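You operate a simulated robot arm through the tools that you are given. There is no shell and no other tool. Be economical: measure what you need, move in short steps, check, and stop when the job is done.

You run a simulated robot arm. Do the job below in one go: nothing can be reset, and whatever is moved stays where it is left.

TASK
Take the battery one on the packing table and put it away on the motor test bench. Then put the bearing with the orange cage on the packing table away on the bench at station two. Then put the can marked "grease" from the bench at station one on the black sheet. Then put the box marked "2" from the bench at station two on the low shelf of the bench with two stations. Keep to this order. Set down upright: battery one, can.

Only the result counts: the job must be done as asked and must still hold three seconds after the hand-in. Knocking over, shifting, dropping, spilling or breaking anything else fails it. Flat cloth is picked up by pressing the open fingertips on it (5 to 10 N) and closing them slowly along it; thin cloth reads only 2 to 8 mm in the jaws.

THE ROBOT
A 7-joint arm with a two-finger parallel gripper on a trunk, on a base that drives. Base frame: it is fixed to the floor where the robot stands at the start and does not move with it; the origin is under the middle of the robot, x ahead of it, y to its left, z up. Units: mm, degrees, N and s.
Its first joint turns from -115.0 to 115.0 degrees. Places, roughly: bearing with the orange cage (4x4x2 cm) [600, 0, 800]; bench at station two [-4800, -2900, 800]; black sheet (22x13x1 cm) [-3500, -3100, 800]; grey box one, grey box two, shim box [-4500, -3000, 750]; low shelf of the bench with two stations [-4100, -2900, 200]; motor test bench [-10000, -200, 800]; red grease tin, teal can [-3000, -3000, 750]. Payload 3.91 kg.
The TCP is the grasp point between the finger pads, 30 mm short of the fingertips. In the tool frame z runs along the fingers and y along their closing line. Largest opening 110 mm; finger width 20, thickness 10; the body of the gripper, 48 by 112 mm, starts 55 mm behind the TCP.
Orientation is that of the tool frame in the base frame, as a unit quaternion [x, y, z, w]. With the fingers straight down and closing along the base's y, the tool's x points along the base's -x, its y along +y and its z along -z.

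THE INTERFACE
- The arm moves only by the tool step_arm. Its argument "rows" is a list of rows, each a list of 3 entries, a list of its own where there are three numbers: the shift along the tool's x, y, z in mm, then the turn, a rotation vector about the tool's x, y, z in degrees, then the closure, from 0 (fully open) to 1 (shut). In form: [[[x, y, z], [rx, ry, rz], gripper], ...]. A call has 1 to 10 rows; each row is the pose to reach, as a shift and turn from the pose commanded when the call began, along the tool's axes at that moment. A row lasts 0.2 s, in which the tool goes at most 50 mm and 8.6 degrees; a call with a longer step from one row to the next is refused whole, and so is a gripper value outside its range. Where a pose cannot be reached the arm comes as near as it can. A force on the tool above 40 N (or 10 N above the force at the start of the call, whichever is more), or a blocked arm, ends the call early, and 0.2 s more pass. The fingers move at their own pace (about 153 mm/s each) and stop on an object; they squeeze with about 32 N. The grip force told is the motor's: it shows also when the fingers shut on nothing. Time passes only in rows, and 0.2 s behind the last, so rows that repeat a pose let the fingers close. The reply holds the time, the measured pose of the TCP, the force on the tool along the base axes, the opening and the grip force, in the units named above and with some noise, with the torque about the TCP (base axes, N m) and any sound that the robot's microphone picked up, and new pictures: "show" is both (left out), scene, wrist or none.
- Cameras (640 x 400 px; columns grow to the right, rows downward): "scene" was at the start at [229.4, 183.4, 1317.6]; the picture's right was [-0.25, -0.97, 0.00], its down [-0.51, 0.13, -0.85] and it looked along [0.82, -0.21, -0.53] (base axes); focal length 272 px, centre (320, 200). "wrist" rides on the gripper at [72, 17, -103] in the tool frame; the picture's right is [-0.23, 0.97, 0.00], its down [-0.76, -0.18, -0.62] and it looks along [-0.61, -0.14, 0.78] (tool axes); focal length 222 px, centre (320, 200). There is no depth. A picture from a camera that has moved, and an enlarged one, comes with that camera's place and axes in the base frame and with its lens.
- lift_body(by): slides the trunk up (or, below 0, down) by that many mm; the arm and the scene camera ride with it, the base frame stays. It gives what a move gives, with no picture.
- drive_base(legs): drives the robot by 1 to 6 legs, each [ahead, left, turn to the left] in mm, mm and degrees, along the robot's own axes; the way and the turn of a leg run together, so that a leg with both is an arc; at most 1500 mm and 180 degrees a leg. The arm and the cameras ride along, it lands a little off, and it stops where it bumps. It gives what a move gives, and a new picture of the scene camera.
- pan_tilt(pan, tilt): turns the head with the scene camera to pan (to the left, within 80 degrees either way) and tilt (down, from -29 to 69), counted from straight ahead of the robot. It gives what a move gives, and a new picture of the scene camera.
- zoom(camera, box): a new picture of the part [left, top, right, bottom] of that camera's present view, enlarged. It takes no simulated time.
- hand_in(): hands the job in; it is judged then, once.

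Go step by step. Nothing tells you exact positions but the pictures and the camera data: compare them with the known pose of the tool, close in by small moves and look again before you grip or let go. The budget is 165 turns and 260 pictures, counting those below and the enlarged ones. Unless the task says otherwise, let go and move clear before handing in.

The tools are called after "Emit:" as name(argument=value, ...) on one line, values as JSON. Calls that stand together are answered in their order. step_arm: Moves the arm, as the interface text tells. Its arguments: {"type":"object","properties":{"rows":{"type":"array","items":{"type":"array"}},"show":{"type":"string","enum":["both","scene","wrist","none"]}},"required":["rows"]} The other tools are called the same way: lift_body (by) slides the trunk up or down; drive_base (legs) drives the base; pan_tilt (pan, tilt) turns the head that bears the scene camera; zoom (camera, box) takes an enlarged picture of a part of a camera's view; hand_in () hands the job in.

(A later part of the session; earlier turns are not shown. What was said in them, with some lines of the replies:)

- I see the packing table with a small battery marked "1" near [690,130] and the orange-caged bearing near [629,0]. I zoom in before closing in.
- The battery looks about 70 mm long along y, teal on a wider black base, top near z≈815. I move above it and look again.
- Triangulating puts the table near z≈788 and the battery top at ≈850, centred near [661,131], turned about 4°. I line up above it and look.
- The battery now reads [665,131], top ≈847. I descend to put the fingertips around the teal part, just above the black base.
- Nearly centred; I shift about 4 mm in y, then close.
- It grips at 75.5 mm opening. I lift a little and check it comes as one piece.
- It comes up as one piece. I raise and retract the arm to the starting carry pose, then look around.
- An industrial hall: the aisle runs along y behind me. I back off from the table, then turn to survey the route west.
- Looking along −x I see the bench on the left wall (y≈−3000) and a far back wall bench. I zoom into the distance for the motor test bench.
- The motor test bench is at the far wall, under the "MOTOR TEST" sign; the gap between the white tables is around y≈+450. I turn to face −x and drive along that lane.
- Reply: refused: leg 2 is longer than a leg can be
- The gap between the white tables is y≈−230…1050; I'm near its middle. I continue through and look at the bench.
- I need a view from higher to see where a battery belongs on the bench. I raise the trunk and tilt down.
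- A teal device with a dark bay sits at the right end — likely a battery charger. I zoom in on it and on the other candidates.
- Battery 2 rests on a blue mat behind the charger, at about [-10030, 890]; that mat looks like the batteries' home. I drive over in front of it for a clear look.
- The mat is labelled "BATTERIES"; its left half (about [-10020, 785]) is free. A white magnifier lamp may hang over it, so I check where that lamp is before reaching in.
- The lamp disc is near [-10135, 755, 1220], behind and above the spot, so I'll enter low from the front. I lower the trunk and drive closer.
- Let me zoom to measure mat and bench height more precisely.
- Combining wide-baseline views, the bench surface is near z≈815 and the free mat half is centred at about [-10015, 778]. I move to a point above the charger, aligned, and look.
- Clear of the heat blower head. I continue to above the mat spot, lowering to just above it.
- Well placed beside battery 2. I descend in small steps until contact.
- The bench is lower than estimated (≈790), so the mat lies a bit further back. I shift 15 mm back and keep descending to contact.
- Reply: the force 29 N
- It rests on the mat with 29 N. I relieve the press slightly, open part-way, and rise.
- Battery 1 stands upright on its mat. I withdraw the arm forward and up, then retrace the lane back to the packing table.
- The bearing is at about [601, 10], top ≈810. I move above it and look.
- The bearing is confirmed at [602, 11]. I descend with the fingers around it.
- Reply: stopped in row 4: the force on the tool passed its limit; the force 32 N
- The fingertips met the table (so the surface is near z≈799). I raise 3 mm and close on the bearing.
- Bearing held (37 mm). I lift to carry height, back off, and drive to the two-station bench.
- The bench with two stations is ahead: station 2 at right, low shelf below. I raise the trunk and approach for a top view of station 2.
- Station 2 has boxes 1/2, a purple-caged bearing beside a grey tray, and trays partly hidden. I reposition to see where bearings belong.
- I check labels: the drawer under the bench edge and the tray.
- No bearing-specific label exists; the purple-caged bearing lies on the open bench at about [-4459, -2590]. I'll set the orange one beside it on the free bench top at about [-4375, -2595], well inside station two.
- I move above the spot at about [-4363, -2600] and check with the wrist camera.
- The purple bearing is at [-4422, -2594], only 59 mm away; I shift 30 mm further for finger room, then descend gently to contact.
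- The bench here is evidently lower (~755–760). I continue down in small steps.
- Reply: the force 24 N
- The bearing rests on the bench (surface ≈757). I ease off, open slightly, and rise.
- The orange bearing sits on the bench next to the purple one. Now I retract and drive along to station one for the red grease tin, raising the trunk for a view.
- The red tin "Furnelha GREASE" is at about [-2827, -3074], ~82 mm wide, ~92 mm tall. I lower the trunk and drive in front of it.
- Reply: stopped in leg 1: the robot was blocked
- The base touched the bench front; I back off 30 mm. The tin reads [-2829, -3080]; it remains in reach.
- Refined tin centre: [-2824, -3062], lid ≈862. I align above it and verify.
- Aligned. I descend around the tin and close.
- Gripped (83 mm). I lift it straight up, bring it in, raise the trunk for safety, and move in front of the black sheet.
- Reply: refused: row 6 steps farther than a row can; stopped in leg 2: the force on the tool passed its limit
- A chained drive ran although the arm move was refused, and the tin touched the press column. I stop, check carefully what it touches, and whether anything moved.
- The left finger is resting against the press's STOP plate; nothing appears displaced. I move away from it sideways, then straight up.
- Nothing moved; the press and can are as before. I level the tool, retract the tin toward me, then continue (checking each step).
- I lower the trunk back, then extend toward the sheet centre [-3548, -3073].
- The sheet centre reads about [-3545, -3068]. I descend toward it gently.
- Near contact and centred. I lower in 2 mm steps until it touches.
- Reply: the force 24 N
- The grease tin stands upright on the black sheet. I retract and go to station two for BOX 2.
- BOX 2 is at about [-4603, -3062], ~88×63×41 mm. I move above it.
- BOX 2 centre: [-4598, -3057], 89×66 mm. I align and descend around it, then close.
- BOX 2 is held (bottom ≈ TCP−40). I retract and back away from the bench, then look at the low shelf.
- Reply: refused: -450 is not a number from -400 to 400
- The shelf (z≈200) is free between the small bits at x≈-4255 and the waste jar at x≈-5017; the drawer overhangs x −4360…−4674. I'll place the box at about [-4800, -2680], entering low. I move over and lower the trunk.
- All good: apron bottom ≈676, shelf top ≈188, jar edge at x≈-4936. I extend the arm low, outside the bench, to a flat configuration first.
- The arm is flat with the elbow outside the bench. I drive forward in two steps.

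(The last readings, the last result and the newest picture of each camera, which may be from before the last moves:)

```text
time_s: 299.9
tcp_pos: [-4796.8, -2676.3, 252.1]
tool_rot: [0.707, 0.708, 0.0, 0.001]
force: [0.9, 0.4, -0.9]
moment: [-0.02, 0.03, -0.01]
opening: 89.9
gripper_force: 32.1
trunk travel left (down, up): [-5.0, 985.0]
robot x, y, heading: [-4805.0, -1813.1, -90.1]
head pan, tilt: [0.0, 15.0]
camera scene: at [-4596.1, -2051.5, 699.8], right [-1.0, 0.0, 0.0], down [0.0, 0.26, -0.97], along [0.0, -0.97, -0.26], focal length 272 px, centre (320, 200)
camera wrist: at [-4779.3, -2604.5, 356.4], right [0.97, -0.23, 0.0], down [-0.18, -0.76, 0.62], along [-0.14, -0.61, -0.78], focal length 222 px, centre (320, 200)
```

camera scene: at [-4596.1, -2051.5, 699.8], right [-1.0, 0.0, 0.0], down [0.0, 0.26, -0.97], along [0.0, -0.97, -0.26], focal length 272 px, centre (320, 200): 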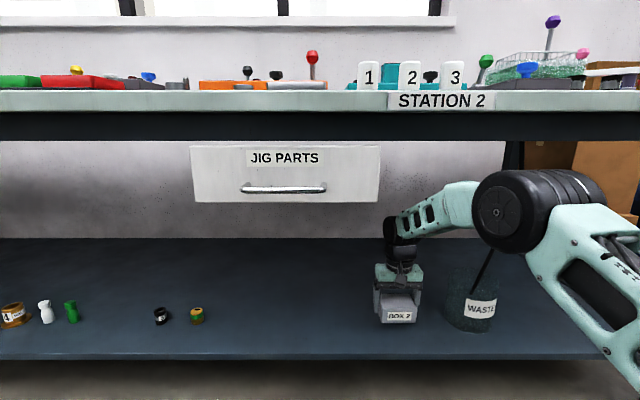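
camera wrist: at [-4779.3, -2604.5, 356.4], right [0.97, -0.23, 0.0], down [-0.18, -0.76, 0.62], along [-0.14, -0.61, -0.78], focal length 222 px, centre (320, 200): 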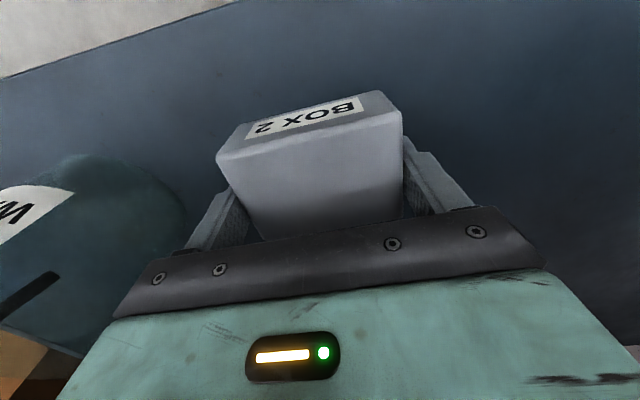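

Clear of the jar; I shift 15 mm away from it for margin and descend gently to contact.

Emit:
step_arm(rows=[[[0, 15, 4], [0, 0, 0], 1], [[0, 15, 8], [0, 0, 0], 1], [[0, 15, 12], [0, 0, 0], 1], [[0, 15, 15], [0, 0, 0], 1], [[0, 15, 18], [0, 0, 0], 1], [[0, 15, 21], [0, 0, 0], 1], [[0, 15, 24], [0, 0, 0], 1], [[0, 15, 27], [0, 0, 0], 1]])

```text
time_s: 301.7
tcp_pos: [-4780.9, -2677.7, 226.0]
tool_rot: [0.707, 0.707, 0.0, 0.001]
force: [-0.6, 0.0, -1.4]
moment: [-0.01, 0.0, -0.01]
opening: 89.8
gripper_force: 32.3
trunk travel left (down, up): [-5.0, 985.0]
robot x, y, heading: [-4805.6, -1815.1, -89.9]
head pan, tilt: [0.0, 15.0]
camera scene: at [-4596.1, -2051.5, 699.8], right [-1.0, 0.0, 0.0], down [0.0, 0.26, -0.97], along [0.0, -0.97, -0.26], focal length 272 px, centre (320, 200)
camera wrist: at [-4763.9, -2604.5, 329.7], right [0.97, -0.23, 0.0], down [-0.18, -0.76, 0.62], along [-0.14, -0.61, -0.78], focal length 222 px, centre (320, 200)
```

scene: 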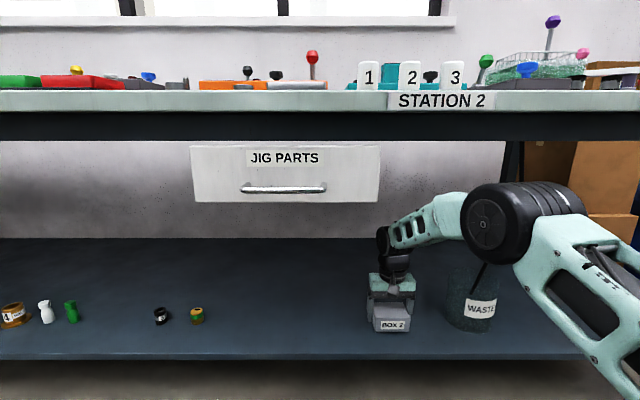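
wrist: 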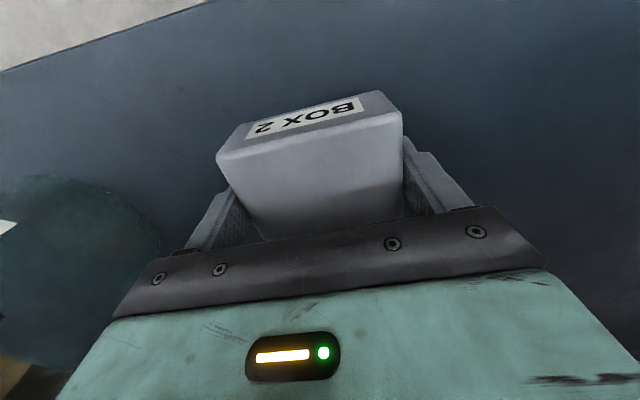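

Emit:
step_arm(rows=[[[0, 0, 3], [0, 0, 0], 1], [[0, 0, 6], [0, 0, 0], 1], [[0, 0, 9], [0, 0, 0], 1], [[0, 0, 12], [0, 0, 0], 1], [[0, 0, 15], [0, 0, 0], 1], [[0, 0, 18], [0, 0, 0], 1], [[0, 0, 20], [0, 0, 0], 1], [[0, 0, 22], [0, 0, 0], 1]])

```text
time_s: 303.4
tcp_pos: [-4781.1, -2679.8, 210.4]
tool_rot: [0.708, 0.707, -0.002, 0.004]
force: [-0.6, 5.3, 13.2]
moment: [0.45, 0.43, -0.06]
opening: 89.6
gripper_force: 32.1
trunk travel left (down, up): [-5.0, 985.0]
robot x, y, heading: [-4801.1, -1819.3, -90.0]
head pan, tilt: [0.0, 15.0]
stopped in row 8: the force on the tool passed its limit (the readings are from after the stop); the commanded pose is now the measured one
camera scene: at [-4596.1, -2051.1, 699.5], right [-1.0, 0.0, 0.0], down [0.0, 0.26, -0.97], along [0.0, -0.97, -0.26], focal length 272 px, centre (320, 200)
camera wrist: at [-4763.9, -2606.0, 313.5], right [0.97, -0.23, 0.0], down [-0.18, -0.76, 0.63], along [-0.14, -0.61, -0.78], focal length 222 px, centre (320, 200)
```

scene: 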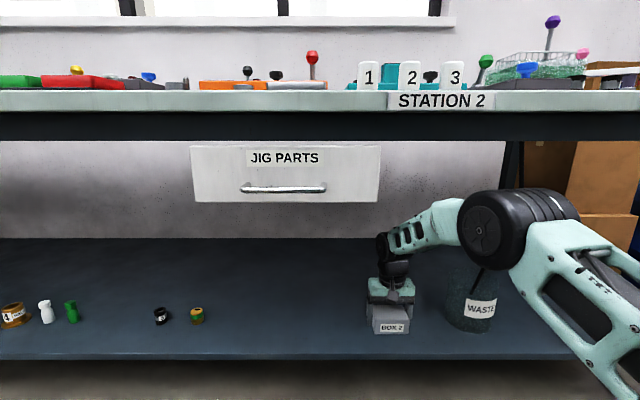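
wrist: 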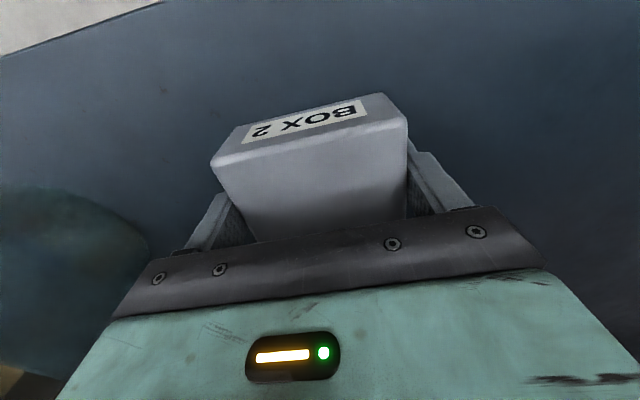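

Contact made. I open gently and rise 60 mm.

Emit:
step_arm(rows=[[[0, 0, 0], [0, 0, 0], 0.25], [[0, 0, 0], [0, 0, 0], 0.12], [[0, 0, 0], [0, 0, 0], 0.03], [[0, 0, -8], [0, 0, 0], 0.03], [[0, 0, -30], [0, 0, 0], 0.03], [[0, 0, -60], [0, 0, 0], 0.03], [[0, 0, -80], [0, 0, 0], 0.03], [[0, 0, -80], [0, 0, 0], 0.03]])

Emit:
zoom(camera="scene", box=[320, 240, 520, 365])

```text
time_s: 305.2
tcp_pos: [-4781.2, -2679.3, 288.5]
tool_rot: [0.707, 0.707, -0.002, 0.003]
force: [0.1, -1.0, 0.1]
moment: [0.01, -0.01, 0.01]
opening: 106.5
gripper_force: 0.0
trunk travel left (down, up): [-5.0, 985.0]
robot x, y, heading: [-4803.2, -1816.8, -90.1]
head pan, tilt: [0.0, 15.0]
camera scene: at [-4596.1, -2051.4, 699.8], right [-1.0, 0.0, 0.0], down [0.0, 0.26, -0.97], along [0.0, -0.97, -0.26], focal length 272 px, centre (320, 200)
camera wrist: at [-4763.7, -2604.8, 391.9], right [0.97, -0.23, 0.0], down [-0.18, -0.76, 0.63], along [-0.14, -0.61, -0.78], focal length 222 px, centre (320, 200)
```

scene: 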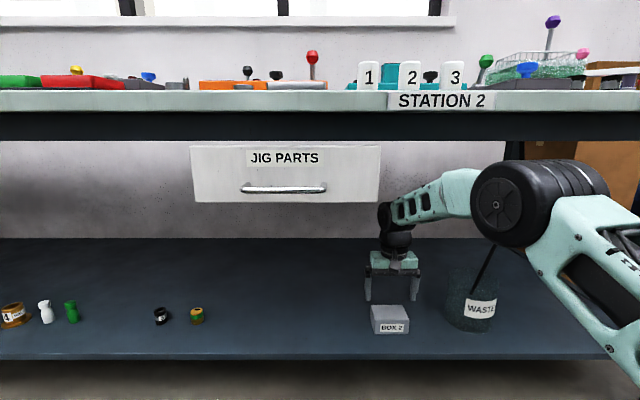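
wrist: 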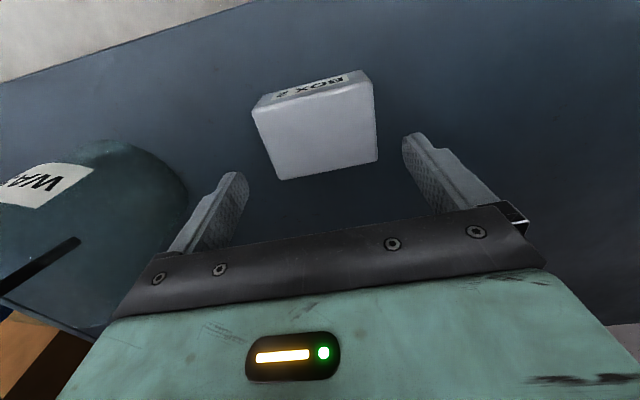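

```text
3.20 times, centred on (420, 302) of scene
camera zoom: at [-4596.1, -2051.4, 699.8], right [-1.0, 0.0, 0.0], down [0.0, 0.26, -0.97], along [0.0, -0.97, -0.26], focal length 871 px, centre (0, -128)
```

zoom: 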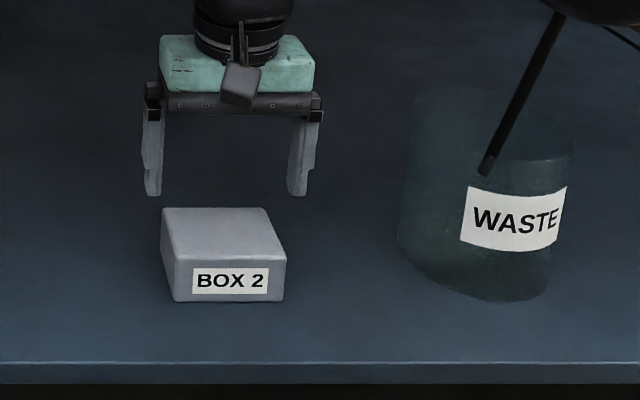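

BOX 2 rests on the low shelf. I back out and take a final overview.

Emit:
drive_base(legs=[[-700, 0, 0]])

Emit:
lift_body(by=400)

Emit:
pan_tilt(pan=20, tilt=15)

Emit:
zoom(camera="scene", box=[100, 120, 500, 370])

```text
time_s: 309.1
tcp_pos: [-4782.0, -1978.3, 289.1]
tool_rot: [0.707, 0.707, -0.001, 0.002]
force: [0.1, 0.7, 0.6]
moment: [-0.02, 0.01, 0.03]
opening: 106.5
gripper_force: 0.1
trunk travel left (down, up): [-5.0, 985.0]
robot x, y, heading: [-4802.3, -1116.7, -90.2]
head pan, tilt: [0.0, 15.0]
camera scene: at [-4596.4, -1350.7, 699.8], right [-1.0, 0.0, 0.0], down [0.0, 0.26, -0.97], along [0.0, -0.97, -0.26], focal length 272 px, centre (320, 200)
```

scene: 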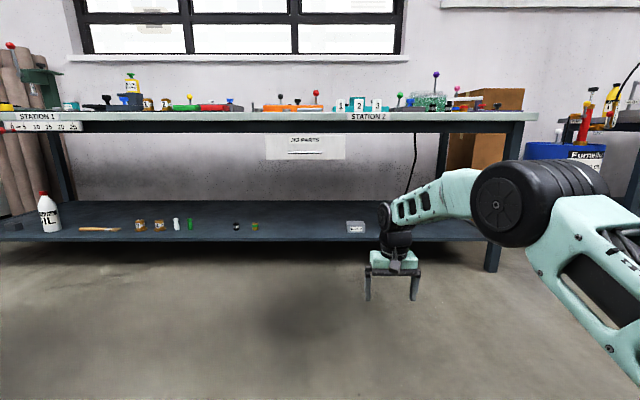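

```text
time_s: 312.9
tcp_pos: [-4781.9, -1978.3, 689.1]
tool_rot: [0.707, 0.707, -0.002, 0.003]
force: [0.1, 0.0, -0.3]
moment: [0.02, 0.0, -0.03]
opening: 106.9
gripper_force: 0.0
trunk travel left (down, up): [-405.0, 585.0]
robot x, y, heading: [-4799.7, -1116.7, -90.0]
head pan, tilt: [0.0, 15.0]
```

```text
time_s: 313.8
tcp_pos: [-4781.4, -1978.1, 687.5]
tool_rot: [0.707, 0.707, -0.002, 0.003]
force: [0.4, -1.0, 0.2]
moment: [-0.02, -0.01, 0.01]
opening: 106.8
gripper_force: 0.1
trunk travel left (down, up): [-405.0, 585.0]
robot x, y, heading: [-4803.1, -1113.8, -89.8]
head pan, tilt: [20.0, 15.0]
camera scene: at [-4564.5, -1345.2, 1099.8], right [-0.94, -0.34, 0.0], down [-0.09, 0.24, -0.97], along [0.33, -0.91, -0.26], focal length 272 px, centre (320, 200)
```

scene: 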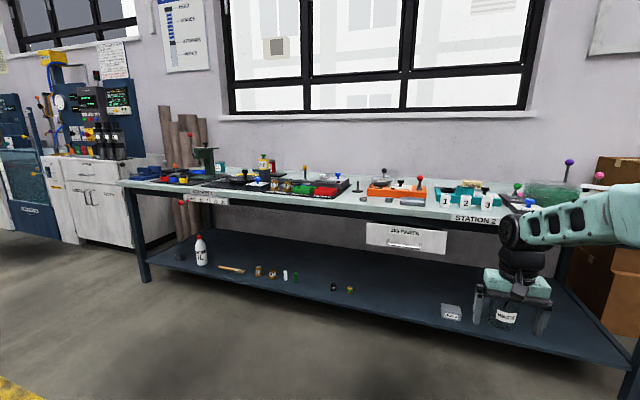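

```text
1.60 times, centred on (300, 245) of scene
camera zoom: at [-4564.5, -1345.2, 1099.8], right [-0.94, -0.34, 0.0], down [-0.09, 0.24, -0.97], along [0.33, -0.91, -0.26], focal length 436 px, centre (352, 128)
```

zoom: 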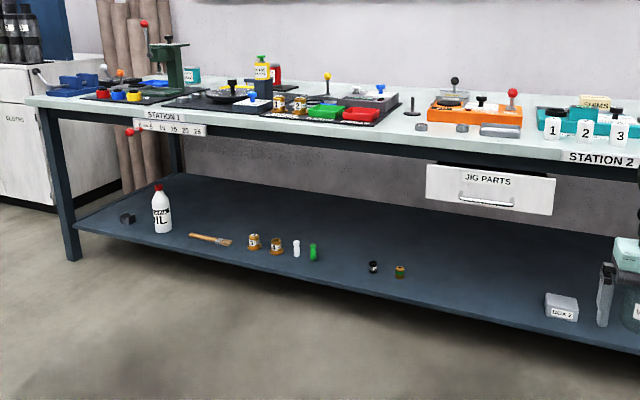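

All four items are in place, the gripper is empty and clear, and I see nothing else out of place at the benches, so I hand in.

Emit:
hand_in()

```text
The job is handed in.
```

All four items were moved in the order you gave, and the job is handed in; I haven't seen the verdict.

- **Battery one:** it stands upright on the "BATTERIES" mat of the motor test bench, beside battery two.
- **Bearing with the orange cage:** it lies on the open bench top at station two, near the purple-caged one. No spot there was labelled for bearings, so I chose this one myself.
- **Grease can:** the red "GREASE" tin stands upright on the black sheet.
- **Box 2:** it sits on the low shelf, clear of the waste jar and the small parts.

There were two bumps. The base touched the bench front at station one. A gripper finger also pressed against the stop plate of the press there while I was carrying the tin. I looked the press over afterwards, and in the final overview of the bench nothing appeared to have shifted.
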